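You operate a simulated robot arm through the tools that you are given. There is no shell and no other tool. Be economical: measure what you need, move in short steps, check, and stop when the job is done.

You are at the controls of a simulated robot arm. One attempt, no reset.

## Task
Wax the middle of the red-dot nail brush's back in the clamping jig.
Fine: clamp it first and leave it clamped; use the green pad and the green box; pad back on the black mat, lid shut; the other brush stays unwaxed. Set down upright: green pad. A coat counts when it lies all over at full strength: go over it till it gets no stronger.

The check looks at the end state, three seconds after you hand in, the way a careful person would. Anything else that was tipped, shoved, dropped, spilled or broken makes it a failure. Lids that push on must go on centred and level and be pressed home; caps that screw on are set level and turned clockwise until they are tight.

## Robot
A 7-joint arm with a two-finger parallel gripper, fixed in place. Base frame: the origin is at the foot of the arm, x ahead of it, y to its left, z up; the work surface is at about z = 0. Units: cm, degrees, N and s.
With the tool pointing down near the work surface it reaches from about 22 to 58 cm from the base axis. Its first joint turns from -66.0 to 66.0 degrees. Payload 2.5 kg.
Tool frame: the origin (TCP) lies between the finger pads and is the grasp point; the fingertips stand 2.3 cm ahead of it; z points along the fingers, y is the line along which they close. The gripper opens to 9.4 cm. The fingers are 3.8 cm wide and 1 cm thick; the gripper's body (5.4 by 9.6 cm) begins 3.9 cm behind the TCP.
Orientation is told as [roll, pitch, yaw] about the base's x, y, z axes, in that order, counted from this pose: with the fingers straight down and closing along the base's y, the tool's x points along the base's -x, its y along +y and its z along -z.

## Interface
- The arm moves only by the tool drive_tool. Its argument "increments" is a list of rows, each a list of 3 entries, a list of its own where there are three numbers: the turn, a rotation vector about the tool's x, y, z in degrees, then the shift along the tool's x, y, z in cm, then the finger opening in cm, from 0 to 9.4. In form: [[[ax, ay, az], [dx, dy, dz], fingers], ...]. A call has 1 to 12 rows; each row shifts and turns the commanded pose from where the row before left it, along the tool's axes as they then stand. Rows are played at 5 a second. More than 5 cm and 8.6 degrees between two rows, or a gripper value outside its range, and nothing of the call is played. A pose out of reach is approached as far as the arm can. The call stops where the force on the tool passes 50 N (or 10 N more than at its start, if that is more) or the arm is blocked; 0.2 s more then pass. The fingers move at their own pace (about 10.8 cm/s each) and stop on an object; they squeeze with about 28 N. The grip force told is the motor's: it shows also when the fingers shut on nothing. Time passes only in rows, and 0.2 s behind the last, so rows that do not move let the fingers close. The reply holds the time, the measured pose of the TCP, the force on the tool along the base axes, the opening and the grip force, in the units named above and with some noise, with the torque about the TCP (base axes, N m) and any sound that the robot's microphone picked up.
- Cameras (640 x 400 px; columns grow to the right, rows downward): "scene" is fixed at [10.39, -39.15, 56.65]; the picture's right is [0.97, -0.25, 0.00], its down [-0.11, -0.42, -0.90] and it looks along [0.23, 0.87, -0.43] (base axes); focal length 373 px, centre (320, 200). "wrist" rides on the gripper at [8.6, 1.6, -7.5] in the tool frame; the picture's right is [-0.18, 0.98, 0.00], its down [-0.58, -0.11, -0.81] and it looks along [-0.79, -0.15, 0.59] (tool axes); focal length 243 px, centre (320, 200). There is no depth. A picture from a camera that has moved, and an enlarged one, comes with that camera's place and axes in the base frame and with its lens. The place of the scene camera against the robot may be out by one fixed shift of up to 1.8 cm in any direction.
- capture(camera): a new picture of that camera. No time passes.
- close_up(camera, box): a new picture of the part [left, top, right, bottom] of that camera's present view, enlarged. No time passes.
- sign_off(): hands the job in; it is judged then, once.

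Work in short steps. Places have to be worked out from the pictures, the camera data and where the tool is seen: move nearer, look again, correct. Check each grasp and each placing, and mend what went wrong. You have 120 turns and 68 pictures in all, those below and enlarged ones among them. Open the gripper and draw the arm clear of the work before you hand the job in, unless the task says otherwise; then end with one line.

The tools are called after "Request:" as a command line: name --argument value ..., lists and objects as JSON in quotes. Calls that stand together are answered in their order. drive_tool: Moves the arm, as the interface text tells. Its arguments: {"type":"object","properties":{"increments":{"type":"array"}},"required":["increments"]} The other tools are called the same way: capture (camera) takes a picture; close_up (camera, box) takes an enlarged picture of a part of a camera's view; sign_off () hands the job in.

At the start:

```text
clock: 0.0
ee_pos: [26.83, 33.88, 34.44]
orientation: [0.1, 0.0, 0.1]
contact_force: [0.5, 0.1, 0.5]
ft_torque: [0.02, 0.02, 0.03]
opening: 9.4
gripper_force: 0.0
```

scene: 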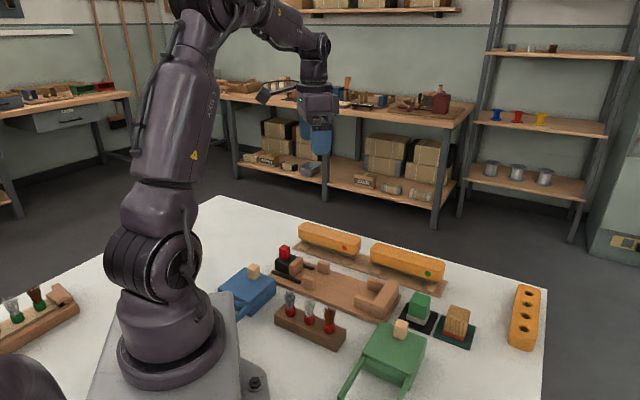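
wrist: 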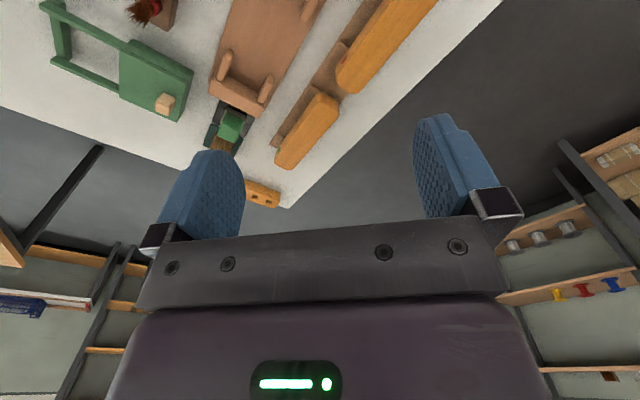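

The scene shows two orange brushes, a jig, boxes and pads on mats. I'll enlarge the work area first.

Request:
close_up --camera "scene" --box '[200, 210, 380, 322]'

Request:
close_up --camera "scene" --box '[330, 230, 550, 367]'

```text
3.56 times, centred on (290, 266) of scene
camera zoom: at [10.39, -39.15, 56.65], right [0.97, -0.25, 0.0], down [-0.11, -0.42, -0.9], along [0.23, 0.87, -0.43], focal length 1328 px, centre (427, -35)
```

zoom: 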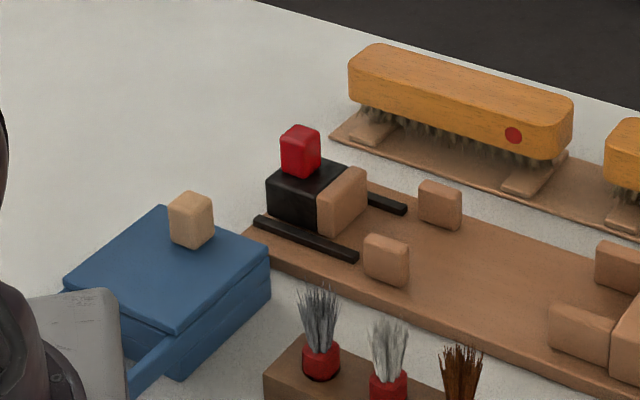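

```text
2.91 times, centred on (440, 298) of scene
camera zoom: at [10.39, -39.15, 56.65], right [0.97, -0.25, 0.0], down [-0.11, -0.42, -0.9], along [0.23, 0.87, -0.43], focal length 1086 px, centre (-29, -86)
```

zoom: 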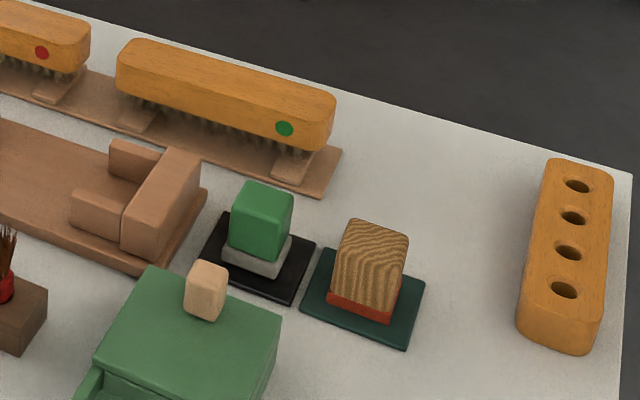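

I estimate the jig axis runs near −45° from about (24,35) to (40,18). The green pad looks to be near (46,14) and the green box near (38,6). I'll move and tilt for a better look from above.

Request:
drive_tool --increments '[[[0, 8, 0], [0, -4.6, 0], 9.4], [[0, 8, 0], [0, -4.6, 0], 9.4], [[0, 8, 0], [0, -4.6, 0], 9.4]]'

Request:
capture --camera "wrist"

```text
clock: 0.8
ee_pos: [26.7, 19.93, 34.65]
orientation: [0.0, 24.1, 0.0]
contact_force: [0.6, 0.1, -0.4]
ft_torque: [0.0, 0.0, -0.04]
opening: 9.4
gripper_force: 0.0
```

```text
63 pictures are left
camera wrist: at [21.98, 21.5, 44.91], right [0.17, 0.98, -0.07], down [0.86, -0.11, 0.5], along [0.48, -0.15, -0.86], focal length 243 px, centre (320, 200)
```

wrist: 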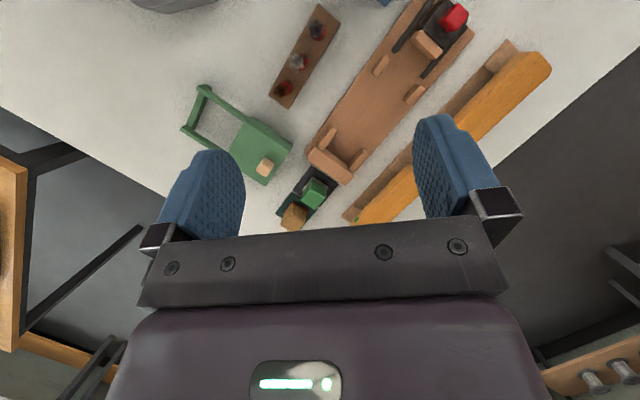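

Good top view. I enlarge it to measure.

Request:
close_up --camera "wrist" --box '[250, 0, 570, 200]'

Request:
close_up --camera "wrist" --box '[170, 70, 362, 240]'

```text
2.00 times, centred on (410, 100) of wrist
camera zoom: at [21.98, 21.5, 44.91], right [0.17, 0.98, -0.07], down [0.86, -0.11, 0.5], along [0.48, -0.15, -0.86], focal length 485 px, centre (140, 400)
```

zoom: 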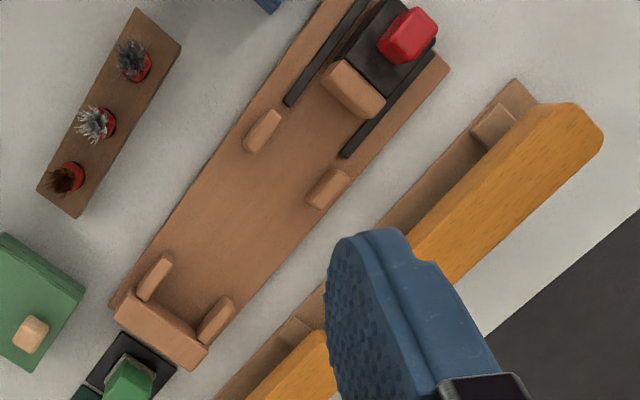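

```text
2.35 times, centred on (266, 155) of wrist
camera zoom: at [21.98, 21.5, 44.91], right [0.17, 0.98, -0.07], down [0.86, -0.11, 0.5], along [0.48, -0.15, -0.86], focal length 571 px, centre (447, 306)
```

zoom: 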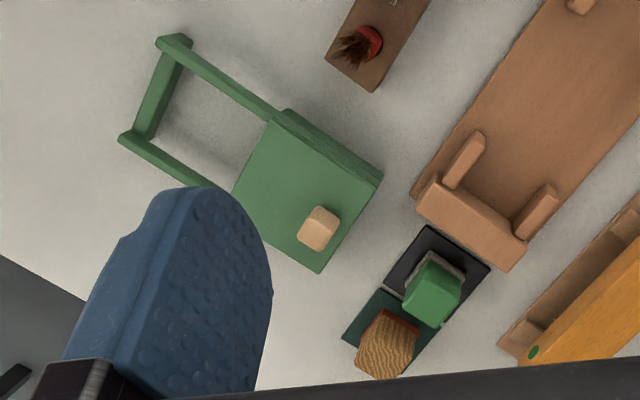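

The jig lies along u=(0.707,−0.707). I'll yaw the tool −45° to match it and move over the brushes to view them.

Request:
drive_tool --increments '[[[-3.05, 0, 6.85], [0, 0, 0], 9.4], [[-3.05, 0, 6.85], [0, 0, 0], 9.4], [[-3.05, 0, 6.85], [0, 0, 0], 9.4], [[-3.05, 0, 6.85], [0, 0, 0], 9.4], [[-3.05, 0, 6.85], [0, 0, 0], 9.4], [[-3.05, 0, 6.85], [0, 0, 0], 9.4], [[0, 0, 0], [2, 3.58, 1.98], 9.4], [[0, 0, 0], [2, 3.58, 1.98], 9.4], [[0, 0, 0], [2, 3.58, 1.98], 9.4], [[0, 0, 0], [2, 3.58, 1.98], 9.4], [[0, 0, 0], [2, 3.58, 1.98], 9.4]]'

Request:
capture --camera "wrist"

```text
clock: 3.2
ee_pos: [30.11, 42.14, 29.74]
orientation: [0.0, 24.0, -45.0]
contact_force: [0.2, -0.1, 0.6]
ft_torque: [0.01, 0.01, 0.0]
opening: 9.41
gripper_force: 0.0
```

```text
60 pictures are left
camera wrist: at [27.81, 46.69, 39.95], right [0.81, 0.58, -0.08], down [0.53, -0.68, 0.5], along [0.24, -0.45, -0.86], focal length 243 px, centre (320, 200)
```

wrist: 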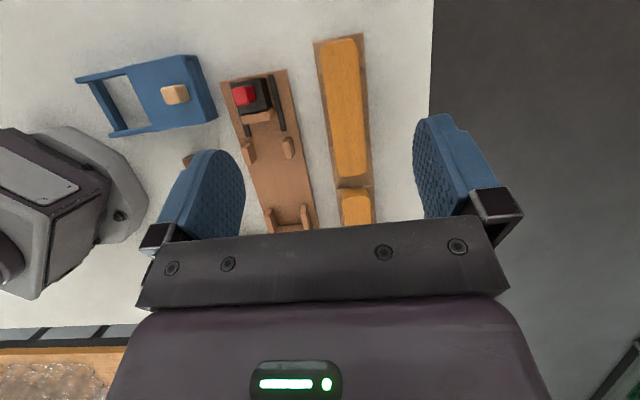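

Request:
close_up --camera "wrist" --box '[200, 20, 440, 240]'

```text
1.82 times, centred on (320, 130) of wrist
camera zoom: at [27.81, 46.69, 39.95], right [0.81, 0.58, -0.08], down [0.53, -0.68, 0.5], along [0.24, -0.45, -0.86], focal length 441 px, centre (320, 327)
```

zoom: 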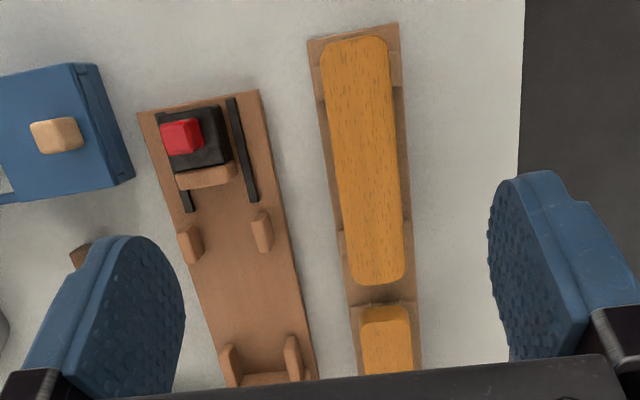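

Brush centre sits near n≈52.6, u≈−6.3 (n=(x+y)/√2, u=(x−y)/√2), about 17 cm long and 4.9 cm wide. The jig axis is near n≈39.4. I move lower over the jig for a precise look.

Request:
drive_tool --increments '[[[0, 0, 0], [-3.4, -2.4, 1.11], 9.4], [[0, 0, 0], [-3.4, -2.4, 1.11], 9.4], [[0, 0, 0], [-3.4, -2.4, 1.11], 9.4], [[0, 0, 0], [-3.4, -2.4, 1.11], 9.4], [[0, 0, 0], [-3.4, -2.4, 1.11], 9.4]]'

Request:
capture --camera "wrist"

```text
clock: 4.4
ee_pos: [31.34, 24.11, 17.63]
orientation: [0.0, 24.0, -45.0]
contact_force: [-0.5, -0.2, 0.2]
ft_torque: [0.0, -0.02, 0.0]
opening: 9.39
gripper_force: 0.0
```

```text
58 pictures are left
camera wrist: at [28.92, 28.66, 27.93], right [0.81, 0.58, -0.07], down [0.53, -0.68, 0.5], along [0.24, -0.45, -0.86], focal length 243 px, centre (320, 200)
```

wrist: 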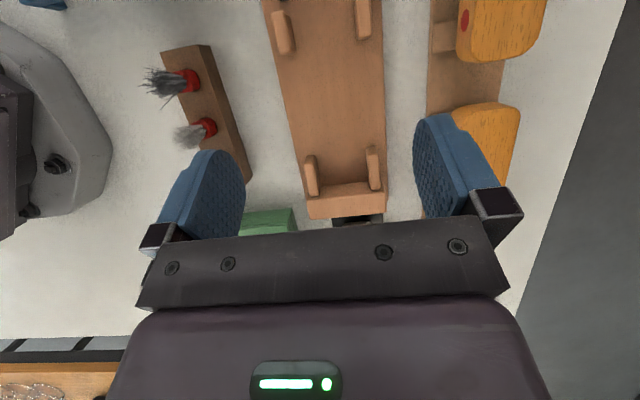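

Request:
close_up --camera "wrist" --box '[240, 0, 560, 220]'

```text
1.82 times, centred on (400, 110) of wrist
camera zoom: at [28.92, 28.66, 27.93], right [0.81, 0.58, -0.07], down [0.53, -0.68, 0.5], along [0.24, -0.45, -0.86], focal length 441 px, centre (174, 364)
```

zoom: 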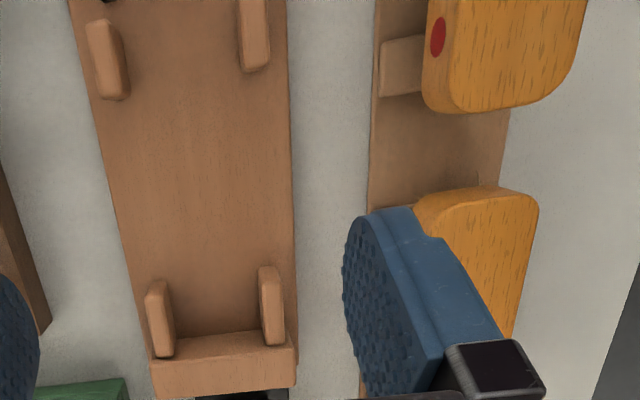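

Pocket inner face is near u≈13.4 and its axis near n≈39.5 (about 5.7 wide). The brush centre is near u≈−6.35, n≈52.45 with its top at z≈5.7. I level the tool, move over the brush and check.

Request:
drive_tool --increments '[[[0, -8, 0], [0, 0, 0], 9.4], [[0, -8, 0], [0, 0, 0], 9.4], [[0, -8, 0], [0, 0, 0], 9.4], [[0, 0, 0], [2.87, 3.31, 0.65], 9.4], [[0, 0, 0], [2.87, 3.31, 0.65], 9.4], [[0, 0, 0], [2.87, 3.31, 0.65], 9.4], [[0, 0, 0], [2.87, 3.31, 0.65], 9.4]]'

Request:
capture --camera "wrist"

Request:
close_up --camera "scene" --box '[230, 160, 390, 260]'

```text
clock: 6.0
ee_pos: [32.32, 41.61, 15.1]
orientation: [0.0, 0.0, -45.0]
contact_force: [-0.3, -0.4, -0.1]
ft_torque: [-0.01, 0.0, 0.0]
opening: 9.36
gripper_force: 0.1
```

```text
56 pictures are left
camera wrist: at [27.36, 48.86, 22.46], right [0.83, 0.56, 0.0], down [0.33, -0.49, 0.81], along [0.46, -0.67, -0.59], focal length 243 px, centre (320, 200)
```

wrist: 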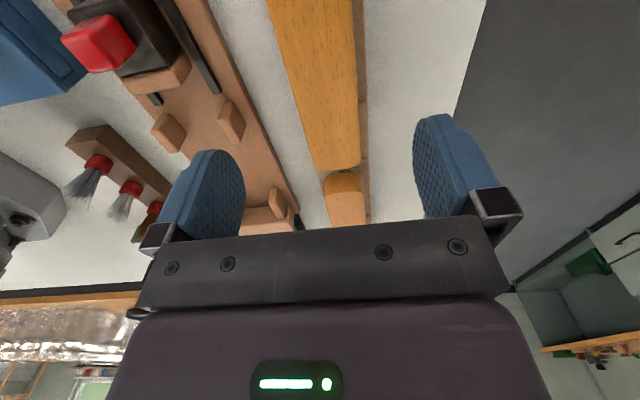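

```text
4.00 times, centred on (310, 210) of scene
camera zoom: at [10.39, -39.16, 56.65], right [0.97, -0.25, 0.0], down [-0.11, -0.42, -0.9], along [0.23, 0.87, -0.43], focal length 1494 px, centre (360, 160)
```

zoom: 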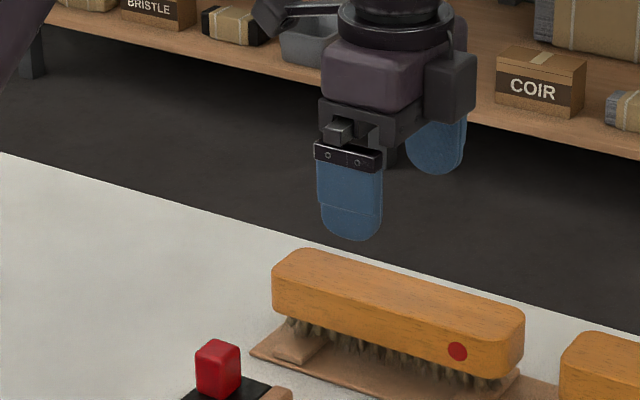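

The tool is aligned with the brush (n offset under 0.2). I descend to z≈4.6 and grasp.

Request:
drive_tool --increments '[[[0, 0, 0], [-0.2, 0.1, 3.5], 9.4], [[0, 0, 0], [0, 0, 3.5], 9.4], [[0, 0, 0], [0, 0, 2.0], 9.4], [[0, 0, 0], [0, 0, 1.5], 9.4], [[0, 0, 0], [0, 0, 0], 4], [[0, 0, 0], [0, 0, 0], 3.5], [[0, 0, 0], [0, 0, 0], 3.5]]'

Request:
close_up --camera "scene" --box '[230, 180, 390, 280]'

```text
clock: 7.6
ee_pos: [32.31, 41.56, 4.46]
orientation: [0.0, 0.0, -45.0]
contact_force: [0.8, -0.8, -0.5]
ft_torque: [-0.07, -0.02, 0.03]
opening: 4.6
gripper_force: 28.1
```

```text
4.00 times, centred on (310, 230) of scene
camera zoom: at [10.39, -39.15, 56.65], right [0.97, -0.25, 0.0], down [-0.11, -0.42, -0.9], along [0.23, 0.87, -0.43], focal length 1494 px, centre (360, 80)
```

zoom: 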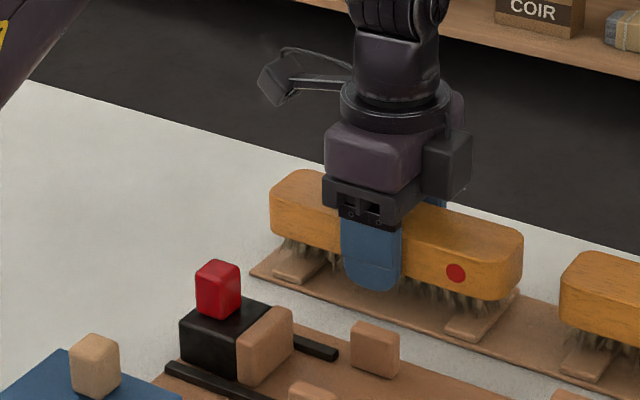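

Gripped at 4.6 cm. I lift and carry it over the jig.

Request:
drive_tool --increments '[[[0, 0, 0], [0, 0, -2], 3.5], [[0, 0, 0], [0, 0, -3], 3.5], [[0, 0, 0], [0, 0, -4], 3.5], [[0, 0, 0], [-2.56, -3.18, 0], 3.5], [[0, 0, 0], [-2.56, -3.18, 0], 3.5], [[0, 0, 0], [-2.56, -3.18, 0], 3.5], [[0, 0, 0], [-2.57, -3.19, 0], 3.5], [[0, 0, 0], [0, 0, 0], 3.5]]'

Request:
close_up --camera "scene" --box '[230, 180, 470, 330]'

Request:
capture --camera "wrist"

```text
clock: 9.4
ee_pos: [30.61, 25.03, 13.43]
orientation: [0.0, 0.0, -45.0]
contact_force: [0.2, 0.5, -1.5]
ft_torque: [0.02, -0.02, 0.01]
opening: 4.56
gripper_force: 28.3
```

```text
2.67 times, centred on (350, 255) of scene
camera zoom: at [10.39, -39.15, 56.65], right [0.97, -0.25, 0.0], down [-0.11, -0.42, -0.9], along [0.23, 0.87, -0.43], focal length 996 px, centre (240, 53)
```

zoom: 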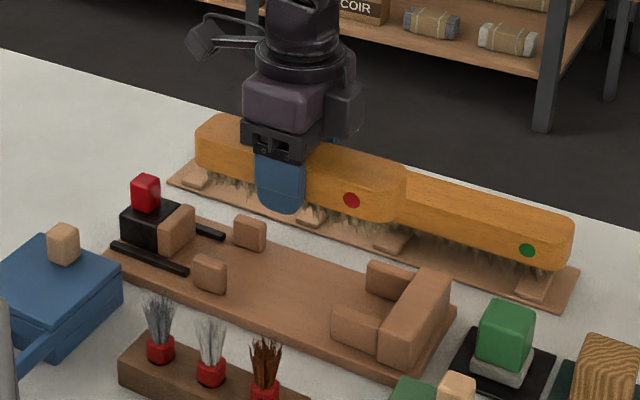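

```text
52 pictures are left
camera wrist: at [25.62, 32.34, 20.85], right [0.82, 0.57, 0.0], down [0.33, -0.49, 0.81], along [0.46, -0.66, -0.59], focal length 243 px, centre (320, 200)
```

wrist: 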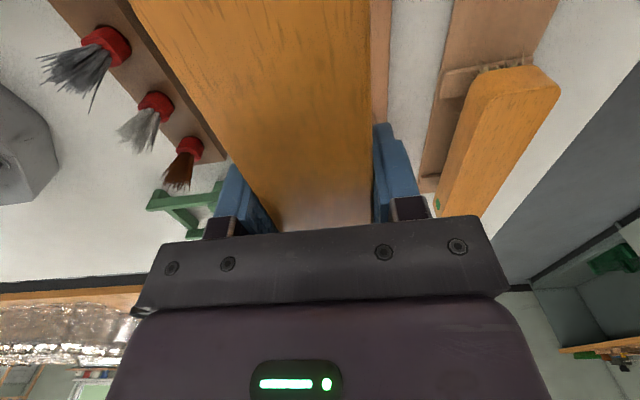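

Brush is level. I shift back 0.5 along u and 0.15 along n, then descend to just above the guides for a check.

Request:
drive_tool --increments '[[[0, 0, 0], [0.5, 0.15, 2.5], 3.5], [[0, 0, 0], [0, 0, 2.5], 3.5], [[0, 0, 0], [0, 0, 0], 3.5]]'

Request:
close_up --camera "scene" --box '[260, 220, 420, 320]'

```text
clock: 10.2
ee_pos: [30.5, 25.8, 8.32]
orientation: [0.2, 0.0, -45.1]
contact_force: [0.0, 0.0, -0.7]
ft_torque: [-0.03, 0.01, -0.04]
opening: 4.58
gripper_force: 28.0
```

```text
4.00 times, centred on (340, 270) of scene
camera zoom: at [10.39, -39.15, 56.65], right [0.97, -0.25, 0.0], down [-0.11, -0.42, -0.9], along [0.23, 0.87, -0.43], focal length 1494 px, centre (240, -80)
```

zoom: 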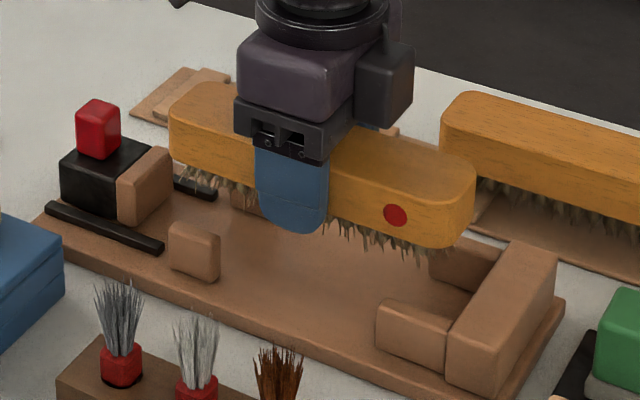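

Height is just above the guides and alignment looks right. I go down a little and re-read the pose.

Request:
drive_tool --increments '[[[0, 0, 0], [0, 0, 0.8], 3.5], [[0, 0, 0], [0, 0, 0], 3.5]]'

Request:
close_up --camera "scene" --box '[260, 230, 420, 330]'

Request:
capture --camera "wrist"

```text
clock: 10.8
ee_pos: [30.54, 25.76, 7.74]
orientation: [0.0, 0.0, -45.0]
contact_force: [0.4, 0.0, -2.1]
ft_torque: [-0.01, -0.03, 0.0]
opening: 4.61
gripper_force: 28.3
```

```text
4.00 times, centred on (340, 280) of scene
camera zoom: at [10.39, -39.15, 56.65], right [0.97, -0.25, 0.0], down [-0.11, -0.42, -0.9], along [0.23, 0.87, -0.43], focal length 1494 px, centre (240, -120)
```

zoom: 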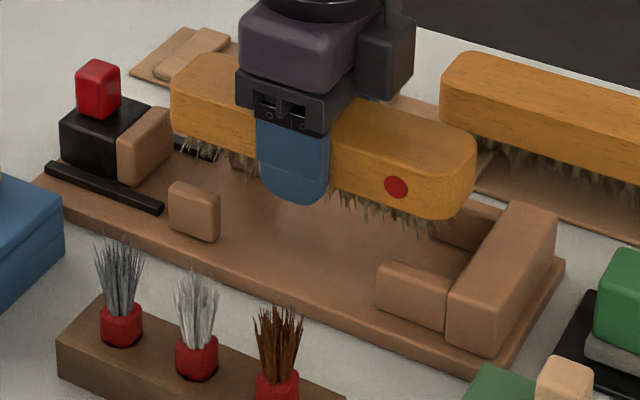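

```text
49 pictures are left
camera wrist: at [25.52, 32.96, 15.09], right [0.82, 0.57, 0.0], down [0.33, -0.49, 0.81], along [0.46, -0.67, -0.59], focal length 243 px, centre (320, 200)
```

wrist: 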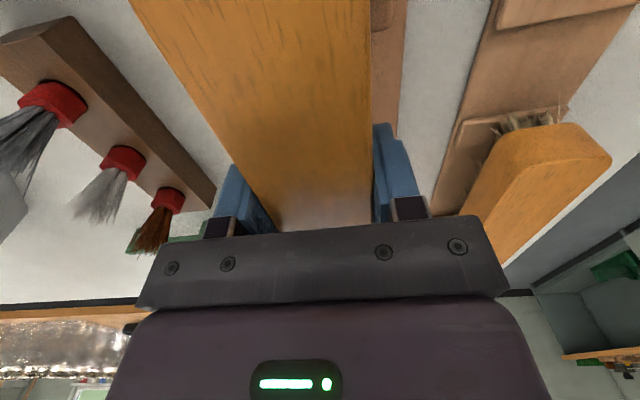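

TCP n reads 39.8, so I shift −0.25 and lower gently, watching force.

Request:
drive_tool --increments '[[[0, 0, 0], [0, -0.25, 0.6], 3.5], [[0, 0, 0], [0, 0, 0.5], 3.5], [[0, 0, 0], [0, 0, 0.5], 3.5], [[0, 0, 0], [0, 0, 0.3], 3.5]]'

Request:
close_up --camera "scene" --box '[260, 230, 420, 330]'

```text
clock: 11.8
ee_pos: [30.48, 25.66, 5.75]
orientation: [0.0, 0.0, -44.8]
contact_force: [0.6, 0.4, -1.9]
ft_torque: [0.0, 0.04, 0.01]
opening: 4.54
gripper_force: 27.7
```

```text
4.00 times, centred on (340, 280) of scene
camera zoom: at [10.39, -39.15, 56.65], right [0.97, -0.25, 0.0], down [-0.11, -0.42, -0.9], along [0.23, 0.87, -0.43], focal length 1494 px, centre (240, -120)
```

zoom: 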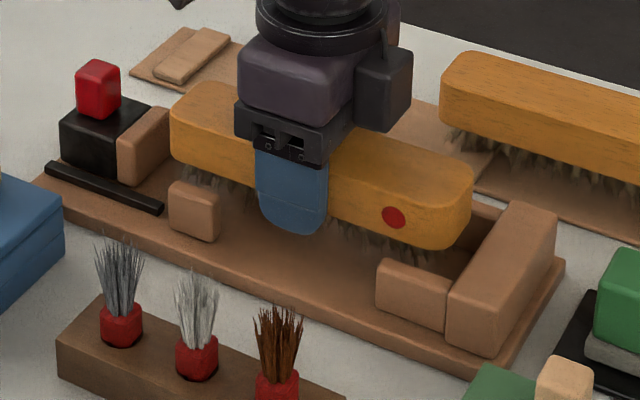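

Fits between the guides. I continue down in small steps until touch.

Request:
drive_tool --increments '[[[0, 0, 0], [0, 0, 0.3], 3.5], [[0, 0, 0], [0, 0, 0.2], 3.5], [[0, 0, 0], [0, 0, 0.2], 3.5], [[0, 0, 0], [0, 0, 0], 3.5]]'

Request:
close_up --camera "scene" --box '[260, 230, 420, 330]'

```text
clock: 12.8
ee_pos: [30.4, 25.54, 5.11]
orientation: [0.0, 0.0, -45.0]
contact_force: [0.3, -0.8, -1.5]
ft_torque: [-0.01, -0.01, -0.02]
opening: 4.6
gripper_force: 27.6
```

```text
4.00 times, centred on (340, 280) of scene
camera zoom: at [10.39, -39.15, 56.65], right [0.97, -0.25, 0.0], down [-0.11, -0.42, -0.9], along [0.23, 0.87, -0.43], focal length 1494 px, centre (240, -120)
```

zoom: 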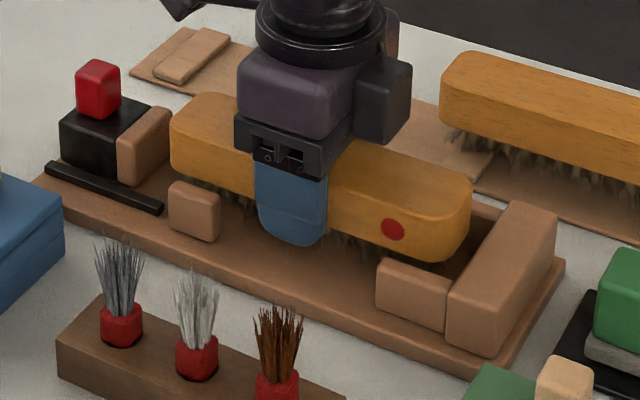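

No contact yet; bristles nearly touch. I continue slowly.

Request:
drive_tool --increments '[[[0, 0, 0], [0, 0, 0.15], 3.5], [[0, 0, 0], [0, 0, 0.15], 3.5], [[0, 0, 0], [0, 0, 0], 3.5]]'

```text
clock: 13.6
ee_pos: [30.49, 25.71, 4.86]
orientation: [0.0, 0.0, -44.8]
contact_force: [-0.2, -0.4, -2.7]
ft_torque: [-0.01, -0.02, -0.02]
opening: 4.56
gripper_force: 28.6
```

Request:
drive_tool --increments '[[[0, 0, 0], [0, 0, 0.15], 3.5], [[0, 0, 0], [0, 0, 0.15], 3.5], [[0, 0, 0], [0, 0, 0], 3.5]]'

Request:
close_up --camera "scene" --box '[260, 230, 420, 330]'

```text
clock: 14.4
ee_pos: [30.59, 25.66, 4.41]
orientation: [0.1, 0.0, -44.9]
contact_force: [-4.5, -3.3, 26.6]
ft_torque: [-0.19, 0.23, 0.14]
opening: 4.6
gripper_force: 27.9
```

```text
4.00 times, centred on (340, 280) of scene
camera zoom: at [10.39, -39.16, 56.65], right [0.97, -0.25, 0.0], down [-0.11, -0.42, -0.9], along [0.23, 0.87, -0.43], focal length 1494 px, centre (240, -120)
```

zoom: 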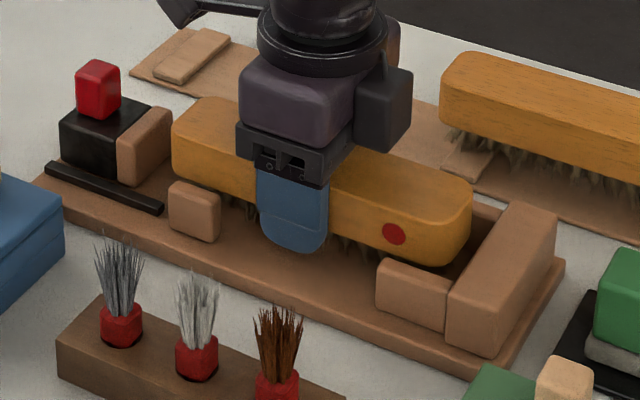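

Contact at z≈4.45 (27 N). I ease up a touch, release and rise.

Request:
drive_tool --increments '[[[0, 0, 0], [0, 0, -0.15], 3.5], [[0, 0, 0], [0, 0, 0], 6.5], [[0, 0, 0], [0, 0, 0], 6.5], [[0, 0, 0], [0, 0, -2], 6.5], [[0, 0, 0], [0, 0, -4], 6.5], [[0, 0, 0], [0, 0, -4], 6.5], [[0, 0, 0], [0, 0, -2], 6.5]]'

Request:
close_up --camera "scene" --box '[260, 230, 420, 330]'

Request:
capture --camera "wrist"

```text
clock: 16.0
ee_pos: [30.38, 25.61, 16.59]
orientation: [-0.2, 0.0, -44.9]
contact_force: [0.1, 0.1, 0.0]
ft_torque: [0.0, 0.0, 0.01]
opening: 6.49
gripper_force: 0.1
```

```text
4.00 times, centred on (340, 280) of scene
camera zoom: at [10.39, -39.15, 56.65], right [0.97, -0.25, 0.0], down [-0.11, -0.42, -0.9], along [0.23, 0.87, -0.43], focal length 1494 px, centre (240, -120)
```

zoom: 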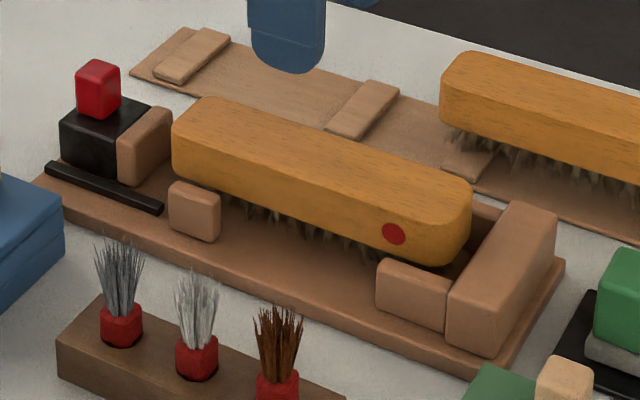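

```text
44 pictures are left
camera wrist: at [25.49, 32.9, 23.97], right [0.82, 0.57, 0.0], down [0.34, -0.49, 0.81], along [0.46, -0.67, -0.59], focal length 243 px, centre (320, 200)
```

wrist: 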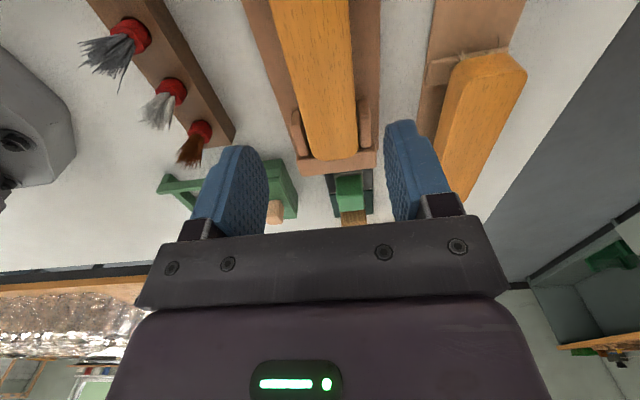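

Brush sits level in the jig with a gap at both ends. Next the jaw: I move above the red knob (u≈−11.1, n≈39.3) and look.

Request:
drive_tool --increments '[[[0, 0, 0], [4.83, -0.1, 0], 6.5], [[0, 0, 0], [4.83, -0.1, 0], 6.5], [[0, 0, 0], [4.83, -0.1, 0], 6.5], [[0, 0, 0], [0, 0, 2], 6.5]]'

Request:
capture --camera "wrist"

Request:
close_up --camera "scene" --box '[230, 190, 390, 290]'

```text
clock: 17.0
ee_pos: [19.86, 35.86, 14.43]
orientation: [0.0, 0.0, -45.0]
contact_force: [-0.2, 0.7, 0.1]
ft_torque: [0.02, 0.0, 0.0]
opening: 6.5
gripper_force: 0.0
```

```text
43 pictures are left
camera wrist: at [14.98, 43.17, 21.92], right [0.82, 0.57, 0.0], down [0.33, -0.49, 0.81], along [0.46, -0.67, -0.59], focal length 243 px, centre (320, 200)
```

wrist: 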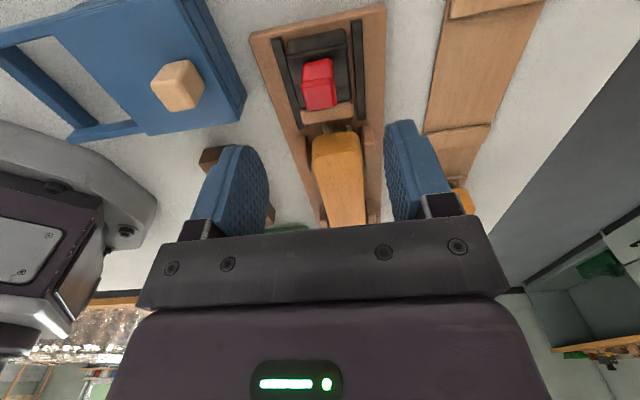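

```text
4.00 times, centred on (310, 240) of scene
camera zoom: at [10.39, -39.15, 56.65], right [0.97, -0.25, 0.0], down [-0.11, -0.42, -0.9], along [0.23, 0.87, -0.43], focal length 1494 px, centre (360, 40)
```

zoom: 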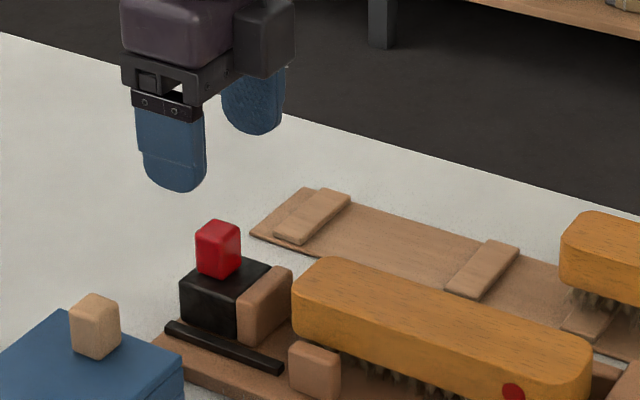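

The knob top is centred about 0.4 cm further along u. I descend on it and grip.

Request:
drive_tool --increments '[[[0, 0, 0], [-0.4, 0.05, 4], 6.5], [[0, 0, 0], [0, 0, 2.5], 6.5], [[0, 0, 0], [0, 0, 1.4], 6.5], [[0, 0, 0], [0, 0, 0], 1.5], [[0, 0, 0], [0, 0, 0], 1.5], [[0, 0, 0], [0, 0, 0], 1.5]]'

Request:
close_up --camera "scene" --box '[230, 210, 390, 310]'

```text
clock: 18.4
ee_pos: [20.32, 35.45, 6.7]
orientation: [0.4, 0.0, -44.9]
contact_force: [17.8, 18.2, -14.4]
ft_torque: [0.31, 0.13, 0.2]
opening: 4.37
gripper_force: 45.5
```

```text
4.00 times, centred on (310, 260) of scene
camera zoom: at [10.4, -39.15, 56.65], right [0.97, -0.25, 0.0], down [-0.11, -0.42, -0.9], along [0.23, 0.87, -0.43], focal length 1494 px, centre (360, -40)
```

zoom: 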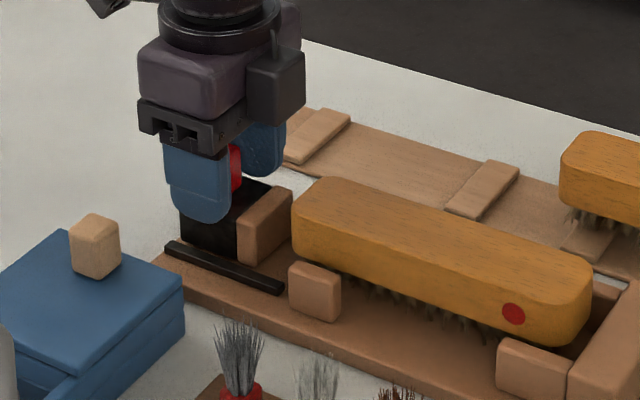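

It closed on the black block (4.4 cm), not the knob. I open, rise 1 cm and close on the knob itself.

Request:
drive_tool --increments '[[[0, 0, 0], [0, 0, 0], 6.5], [[0, 0, 0], [0, 0, 0], 6.5], [[0, 0, 0], [0, 0, -0.9], 6.5], [[0, 0, 0], [0, 0, 0], 1], [[0, 0, 0], [0, 0, 0], 1], [[0, 0, 0], [0, 0, 0], 1]]'

Request:
close_up --camera "scene" --box '[230, 210, 390, 310]'

```text
clock: 19.8
ee_pos: [20.33, 35.48, 7.56]
orientation: [0.4, 0.0, -45.0]
contact_force: [16.1, 16.8, -10.5]
ft_torque: [0.03, 0.54, 0.06]
opening: 2.16
gripper_force: 44.8
```

```text
4.00 times, centred on (310, 260) of scene
camera zoom: at [10.4, -39.15, 56.65], right [0.97, -0.25, 0.0], down [-0.11, -0.42, -0.9], along [0.23, 0.87, -0.43], focal length 1494 px, centre (360, -40)
```

zoom: 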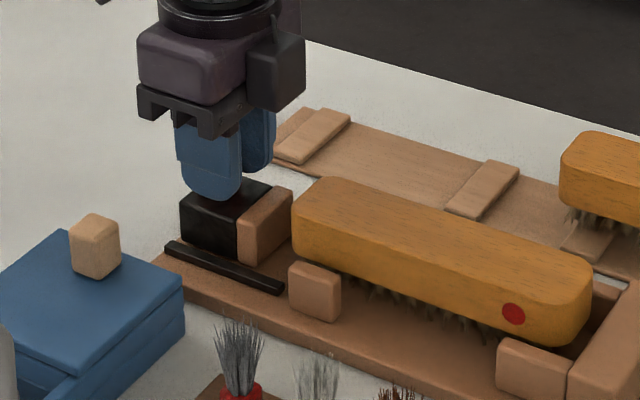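

Knob held (2.16 cm), with sideways load of ~23 N toward +n. I relieve that before pushing.

Request:
drive_tool --increments '[[[0, 0, 0], [0, 0.12, 0], 1], [[0, 0, 0], [0, 0, 0], 1]]'

```text
clock: 20.4
ee_pos: [20.3, 35.45, 7.62]
orientation: [0.0, 0.0, -45.0]
contact_force: [11.3, 9.8, -5.2]
ft_torque: [0.39, 0.11, -0.18]
opening: 2.17
gripper_force: 45.1
```

Request:
drive_tool --increments '[[[0, 0, 0], [0, 0.15, 0], 1], [[0, 0, 0], [-0.3, 0, 0], 1], [[0, 0, 0], [-0.3, 0, 0], 1], [[0, 0, 0], [0, 0, 0], 1]]'

Request:
close_up --camera "scene" --box '[230, 210, 390, 310]'

```text
clock: 21.4
ee_pos: [20.79, 35.01, 7.67]
orientation: [-0.4, 0.0, -44.9]
contact_force: [-13.6, -10.5, 25.7]
ft_torque: [0.63, 0.29, -0.01]
opening: 2.17
gripper_force: 45.0
```

```text
4.00 times, centred on (310, 260) of scene
camera zoom: at [10.39, -39.16, 56.64], right [0.97, -0.25, 0.0], down [-0.11, -0.42, -0.9], along [0.23, 0.87, -0.43], focal length 1494 px, centre (360, -40)
```

zoom: 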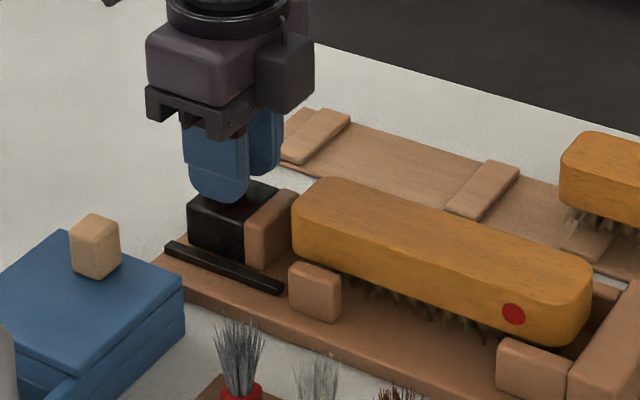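

The jaw slides with the knob. I trim the side and vertical load and keep going.

Request:
drive_tool --increments '[[[0, 0, 0], [-0.2, -0.13, -0.05], 1], [[0, 0, 0], [-0.3, 0, 0], 1], [[0, 0, 0], [-0.3, 0, 0], 1], [[0, 0, 0], [0, 0, 0], 1]]'

```text
clock: 22.4
ee_pos: [21.42, 34.54, 7.57]
orientation: [0.0, 0.0, -45.1]
contact_force: [-13.6, -10.8, 25.7]
ft_torque: [0.65, 0.86, 0.17]
opening: 2.18
gripper_force: 45.0
```

Request:
drive_tool --increments '[[[0, 0, 0], [0, -0.12, -0.08], 1], [[0, 0, 0], [-0.3, 0, 0], 1], [[0, 0, 0], [-0.3, 0, 0], 1], [[0, 0, 0], [0, 0, 0], 1]]'

Request:
close_up --camera "scene" --box '[230, 210, 390, 310]'

```text
clock: 23.4
ee_pos: [21.84, 34.07, 7.55]
orientation: [0.1, 0.0, -45.0]
contact_force: [9.4, 13.4, -23.9]
ft_torque: [0.42, 0.77, 0.1]
opening: 2.15
gripper_force: 44.9
```

```text
4.00 times, centred on (310, 260) of scene
camera zoom: at [10.4, -39.14, 56.65], right [0.97, -0.25, 0.0], down [-0.11, -0.42, -0.9], along [0.22, 0.87, -0.43], focal length 1494 px, centre (360, -40)
```

zoom: 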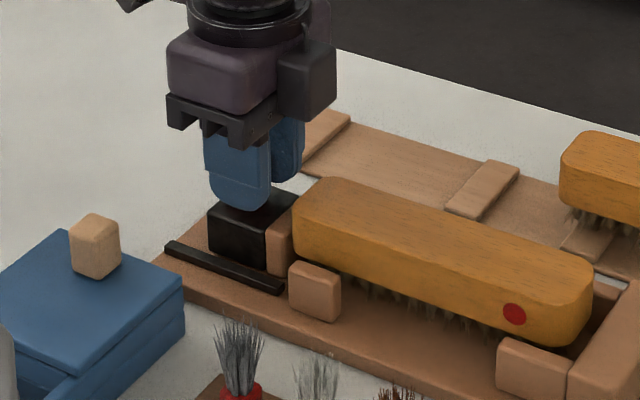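

The jaw has reached the brush. I keep pushing until the brush meets the end block.

Request:
drive_tool --increments '[[[0, 0, 0], [-0.2, 0.06, 0.05], 1], [[0, 0, 0], [-0.2, 0, 0], 1], [[0, 0, 0], [-0.2, 0, 0], 1], [[0, 0, 0], [0, 0, 0], 1]]'

Request:
close_up --camera "scene" --box '[250, 220, 410, 320]'

```text
clock: 24.4
ee_pos: [22.16, 33.58, 7.61]
orientation: [0.0, 0.1, -45.0]
contact_force: [9.6, 12.2, -34.9]
ft_torque: [-0.1, -0.2, -0.05]
opening: 2.19
gripper_force: 45.2
```

```text
4.00 times, centred on (330, 270) of scene
camera zoom: at [10.4, -39.14, 56.66], right [0.97, -0.25, 0.0], down [-0.11, -0.42, -0.9], along [0.22, 0.87, -0.43], focal length 1494 px, centre (280, -80)
```

zoom: 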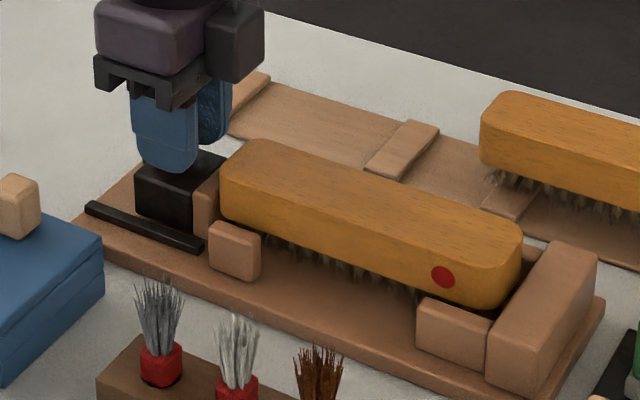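

Request:
drive_tool --increments '[[[0, 0, 0], [-0.15, 0.05, 0.1], 1], [[0, 0, 0], [-0.2, 0, 0], 1], [[0, 0, 0], [0, 0, 0], 1]]'

```text
clock: 25.2
ee_pos: [22.24, 33.6, 7.62]
orientation: [0.0, 0.4, -44.8]
contact_force: [-17.1, 10.7, 6.1]
ft_torque: [-0.51, -0.42, -0.45]
opening: 2.15
gripper_force: 44.9
```

Reaction along −u now ~20 N: the brush seems against the block. I push slightly more and listen.

Request:
drive_tool --increments '[[[0, 0, 0], [-0.15, 0, 0], 1], [[0, 0, 0], [-0.1, 0, 0], 1], [[0, 0, 0], [0, 0, 0], 1]]'

Request:
close_up --camera "scene" --box '[250, 220, 410, 320]'

```text
clock: 26.0
ee_pos: [22.25, 33.62, 7.63]
orientation: [-0.1, 0.3, -44.7]
contact_force: [-29.5, 10.9, 17.2]
ft_torque: [0.4, 0.2, -0.77]
opening: 2.19
gripper_force: 45.0
```

```text
4.00 times, centred on (330, 270) of scene
camera zoom: at [10.39, -39.16, 56.64], right [0.97, -0.25, 0.0], down [-0.11, -0.42, -0.9], along [0.23, 0.87, -0.43], focal length 1494 px, centre (280, -80)
```

zoom: 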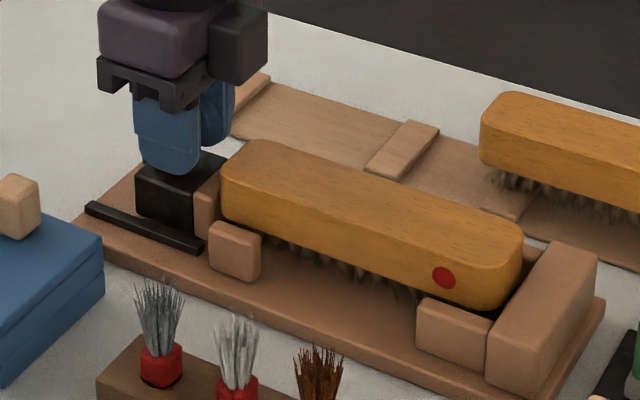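

No further movement. I release the knob, rise, and inspect the far end with the wrist camera.

Request:
drive_tool --increments '[[[0, 0, 0], [0, 0, 0], 4], [[0, 0, 0], [0, 0, 0], 4], [[0, 0, 0], [0, 0, -4], 5], [[0, 0, 0], [-3.5, 0, -3], 5], [[0, 0, 0], [-4, 0, 0], 5], [[0, 0, 0], [-4, 0, 0], 5]]'

Request:
close_up --camera "wrist" --box '[220, 0, 420, 180]'

Request:
close_up --camera "scene" --box '[250, 220, 410, 320]'

```text
clock: 27.4
ee_pos: [30.81, 24.94, 14.66]
orientation: [-0.1, 0.0, -44.9]
contact_force: [-0.4, -0.1, 0.6]
ft_torque: [-0.01, -0.02, 0.0]
opening: 5.0
gripper_force: 0.1
```

```text
2.22 times, centred on (320, 90) of wrist
camera zoom: at [25.89, 32.1, 22.03], right [0.82, 0.57, 0.0], down [0.34, -0.49, 0.81], along [0.46, -0.66, -0.59], focal length 539 px, centre (320, 444)
```

zoom: 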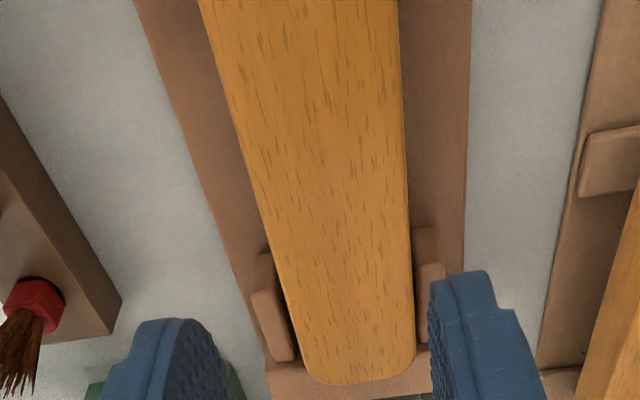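

```text
4.00 times, centred on (330, 270) of scene
camera zoom: at [10.39, -39.15, 56.65], right [0.97, -0.25, 0.0], down [-0.11, -0.42, -0.9], along [0.22, 0.87, -0.43], focal length 1494 px, centre (280, -80)
```

zoom: 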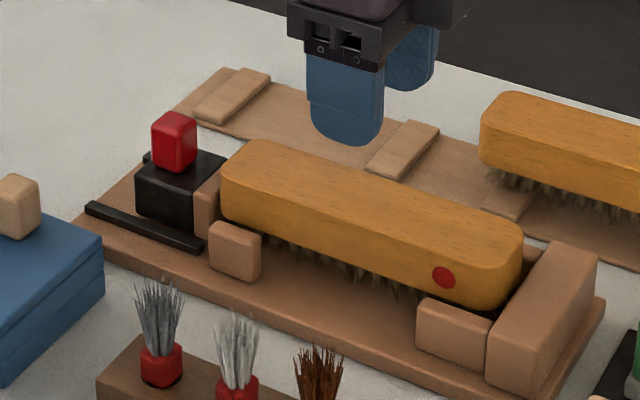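

The brush end is at the end block and the jaw stays against the brush: clamped. Next I inspect the green box from above.

Request:
drive_tool --increments '[[[0, 0, 0], [-2.8, -2.5, -1.2], 5], [[0, 0, 0], [-2.8, -2.5, -1.2], 5], [[0, 0, 0], [-2.8, -2.5, -1.2], 5], [[0, 0, 0], [-2.8, -2.5, -1.2], 5], [[0, 0, 0], [-2.8, -2.5, -1.2], 5], [[0, 8, 0], [0, 0, 0], 5], [[0, 8, 0], [0, 0, 0], 5], [[0, 8, 0], [0, 0, 0], 5]]'

Request:
capture --camera "wrist"

```text
clock: 29.2
ee_pos: [31.89, 6.24, 20.47]
orientation: [0.1, 24.1, -44.9]
contact_force: [0.0, -0.5, -0.1]
ft_torque: [-0.01, 0.03, 0.02]
opening: 5.02
gripper_force: 0.1
```

```text
33 pictures are left
camera wrist: at [29.62, 10.9, 30.85], right [0.81, 0.58, -0.07], down [0.53, -0.68, 0.5], along [0.24, -0.44, -0.86], focal length 243 px, centre (320, 200)
```

wrist: 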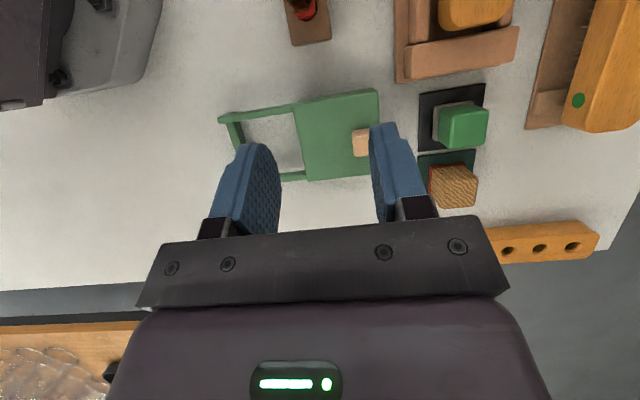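

Box lid is centred near u≈21.2, n≈27.3, its knob near u≈21.2, n≈29.8, and its rails run toward −n. I level and descend above the knob.

Request:
drive_tool --increments '[[[0, -8, 0], [0, 0, 0], 5], [[0, -8, 0], [0, 0, 0], 5], [[0, -8, 0], [0, 0, 0], 5], [[0, 0, 0], [-1.02, 0.95, 3.6], 5], [[0, 0, 0], [-1.02, 0.95, 3.6], 5], [[0, 0, 0], [-1.02, 0.95, 3.6], 5], [[0, 0, 0], [0, 0, 0], 5]]'

Request:
close_up --camera "scene" --box '[330, 260, 490, 360]'

Request:
capture --camera "wrist"

```text
clock: 30.8
ee_pos: [36.18, 6.22, 9.84]
orientation: [-0.1, 0.1, -45.0]
contact_force: [0.6, 0.1, 0.4]
ft_torque: [-0.02, 0.02, 0.01]
opening: 4.99
gripper_force: 0.1
```

```text
4.00 times, centred on (410, 310) of scene
camera zoom: at [10.39, -39.15, 56.65], right [0.97, -0.25, 0.0], down [-0.11, -0.42, -0.9], along [0.23, 0.87, -0.43], focal length 1494 px, centre (-40, -240)
```

zoom: 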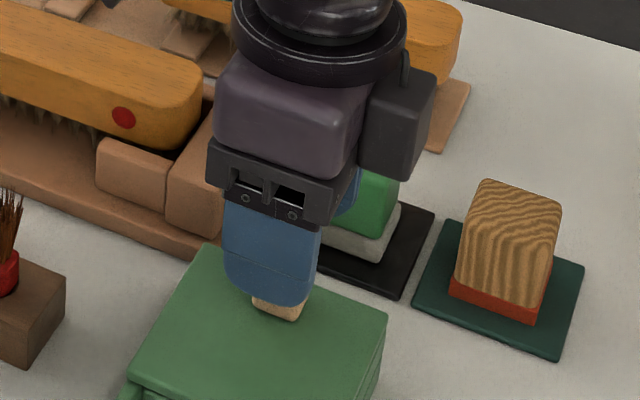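

```text
31 pictures are left
camera wrist: at [31.13, 13.45, 17.25], right [0.82, 0.57, 0.0], down [0.33, -0.49, 0.81], along [0.46, -0.67, -0.59], focal length 243 px, centre (320, 200)
```

wrist: 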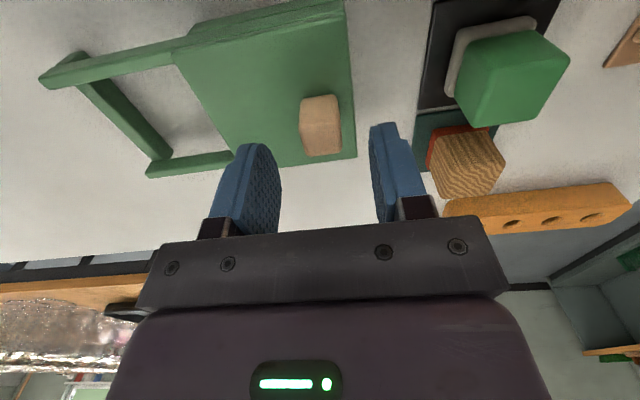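

Knob is between the fingers (within ~0.4 cm in u). I lower to z≈6.7 and close.

Request:
drive_tool --increments '[[[0, 0, 0], [-0.2, 0, 1.6], 5], [[0, 0, 0], [0, 0, 1.0], 5], [[0, 0, 0], [0, 0, 0.5], 5], [[0, 0, 0], [0, 0, 0], 1], [[0, 0, 0], [0, 0, 0], 1], [[0, 0, 0], [0, 0, 0], 1]]'

Request:
close_up --camera "scene" --box '[330, 280, 490, 380]'

```text
clock: 32.2
ee_pos: [36.1, 6.1, 6.7]
orientation: [0.0, 0.0, -45.0]
contact_force: [1.3, -0.3, -1.7]
ft_torque: [-0.02, -0.13, -0.02]
opening: 2.18
gripper_force: 44.6
```

```text
4.00 times, centred on (410, 330) of scene
camera zoom: at [10.39, -39.15, 56.65], right [0.97, -0.25, 0.0], down [-0.11, -0.42, -0.9], along [0.23, 0.87, -0.43], focal length 1494 px, centre (-40, -320)
```

zoom: 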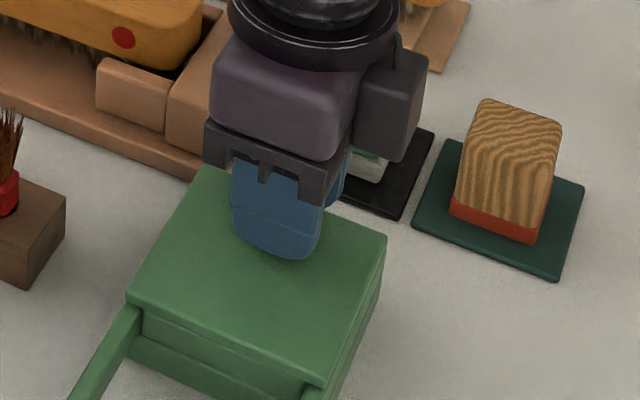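

Knob gripped (2.18). I slide the lid toward −n a little to test.

Request:
drive_tool --increments '[[[0, 0, 0], [0, -0.3, 0], 1], [[0, 0, 0], [0, -0.4, 0], 1], [[0, 0, 0], [0, -0.5, 0], 1], [[0, 0, 0], [0, 0, 0], 1]]'

Request:
close_up --camera "scene" --box '[330, 280, 490, 380]'

```text
clock: 33.2
ee_pos: [35.39, 5.34, 6.75]
orientation: [0.0, 0.1, -45.1]
contact_force: [-0.7, 1.0, 12.5]
ft_torque: [0.16, 0.25, 0.1]
opening: 2.16
gripper_force: 45.1
```

```text
4.00 times, centred on (410, 330) of scene
camera zoom: at [10.39, -39.15, 56.65], right [0.97, -0.25, 0.0], down [-0.11, -0.42, -0.9], along [0.23, 0.87, -0.43], focal length 1494 px, centre (-40, -320)
```

zoom: 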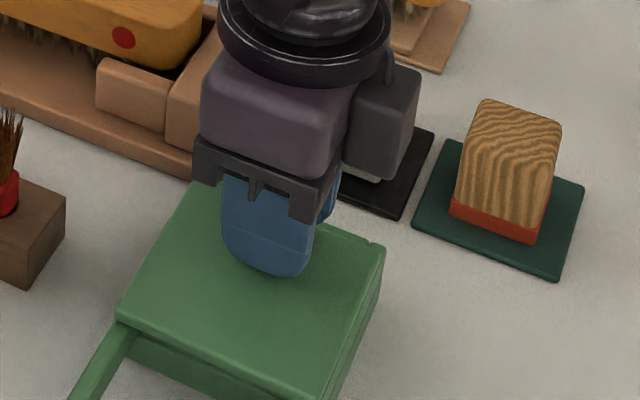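

The lid slides and the box stays still. I continue sliding it open.

Request:
drive_tool --increments '[[[0, 0, 0], [0, -0.6, -0.03], 1], [[0, 0, 0], [0, -0.8, 0], 1], [[0, 0, 0], [0, -0.8, 0], 1], [[0, 0, 0], [0, -0.8, 0], 1], [[0, 0, 0], [0, -0.8, 0], 1], [[0, 0, 0], [0, -0.8, 0], 1], [[0, 0, 0], [0, -0.8, 0], 1], [[0, 0, 0], [0, 0, 0], 1]]'

Request:
close_up --camera "scene" --box '[330, 280, 490, 380]'

```text
clock: 35.0
ee_pos: [31.53, 1.57, 6.66]
orientation: [0.2, -0.1, -44.9]
contact_force: [-3.5, 5.0, 37.4]
ft_torque: [0.02, 0.09, 0.0]
opening: 2.14
gripper_force: 44.5
```

```text
4.00 times, centred on (410, 330) of scene
camera zoom: at [10.38, -39.15, 56.65], right [0.97, -0.25, 0.0], down [-0.11, -0.42, -0.9], along [0.23, 0.87, -0.43], focal length 1494 px, centre (-40, -320)
```

zoom: 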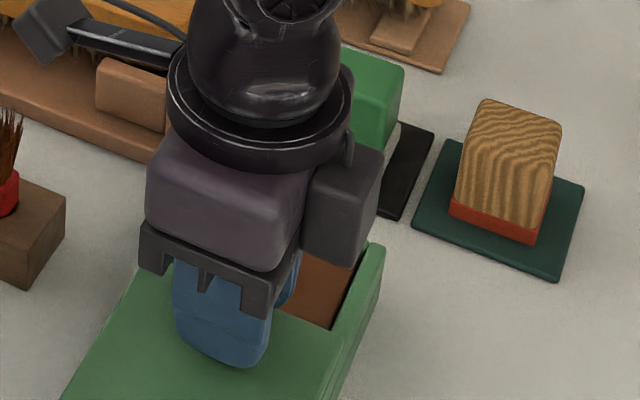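

Wax is visible. Downward load has crept up, so I relieve z a bit and slide further.

Request:
drive_tool --increments '[[[0, 0, 0], [0, 0, -0.08], 1], [[0, 0, 0], [0, -0.6, -0.02], 1], [[0, 0, 0], [0, -0.6, -0.02], 1], [[0, 0, 0], [0, 0, 0], 1]]'

```text
clock: 36.0
ee_pos: [30.55, 0.52, 6.65]
orientation: [-0.1, -0.1, -45.0]
contact_force: [3.6, -4.6, -24.0]
ft_torque: [-0.56, -0.68, 0.14]
opening: 2.13
gripper_force: 44.9
```

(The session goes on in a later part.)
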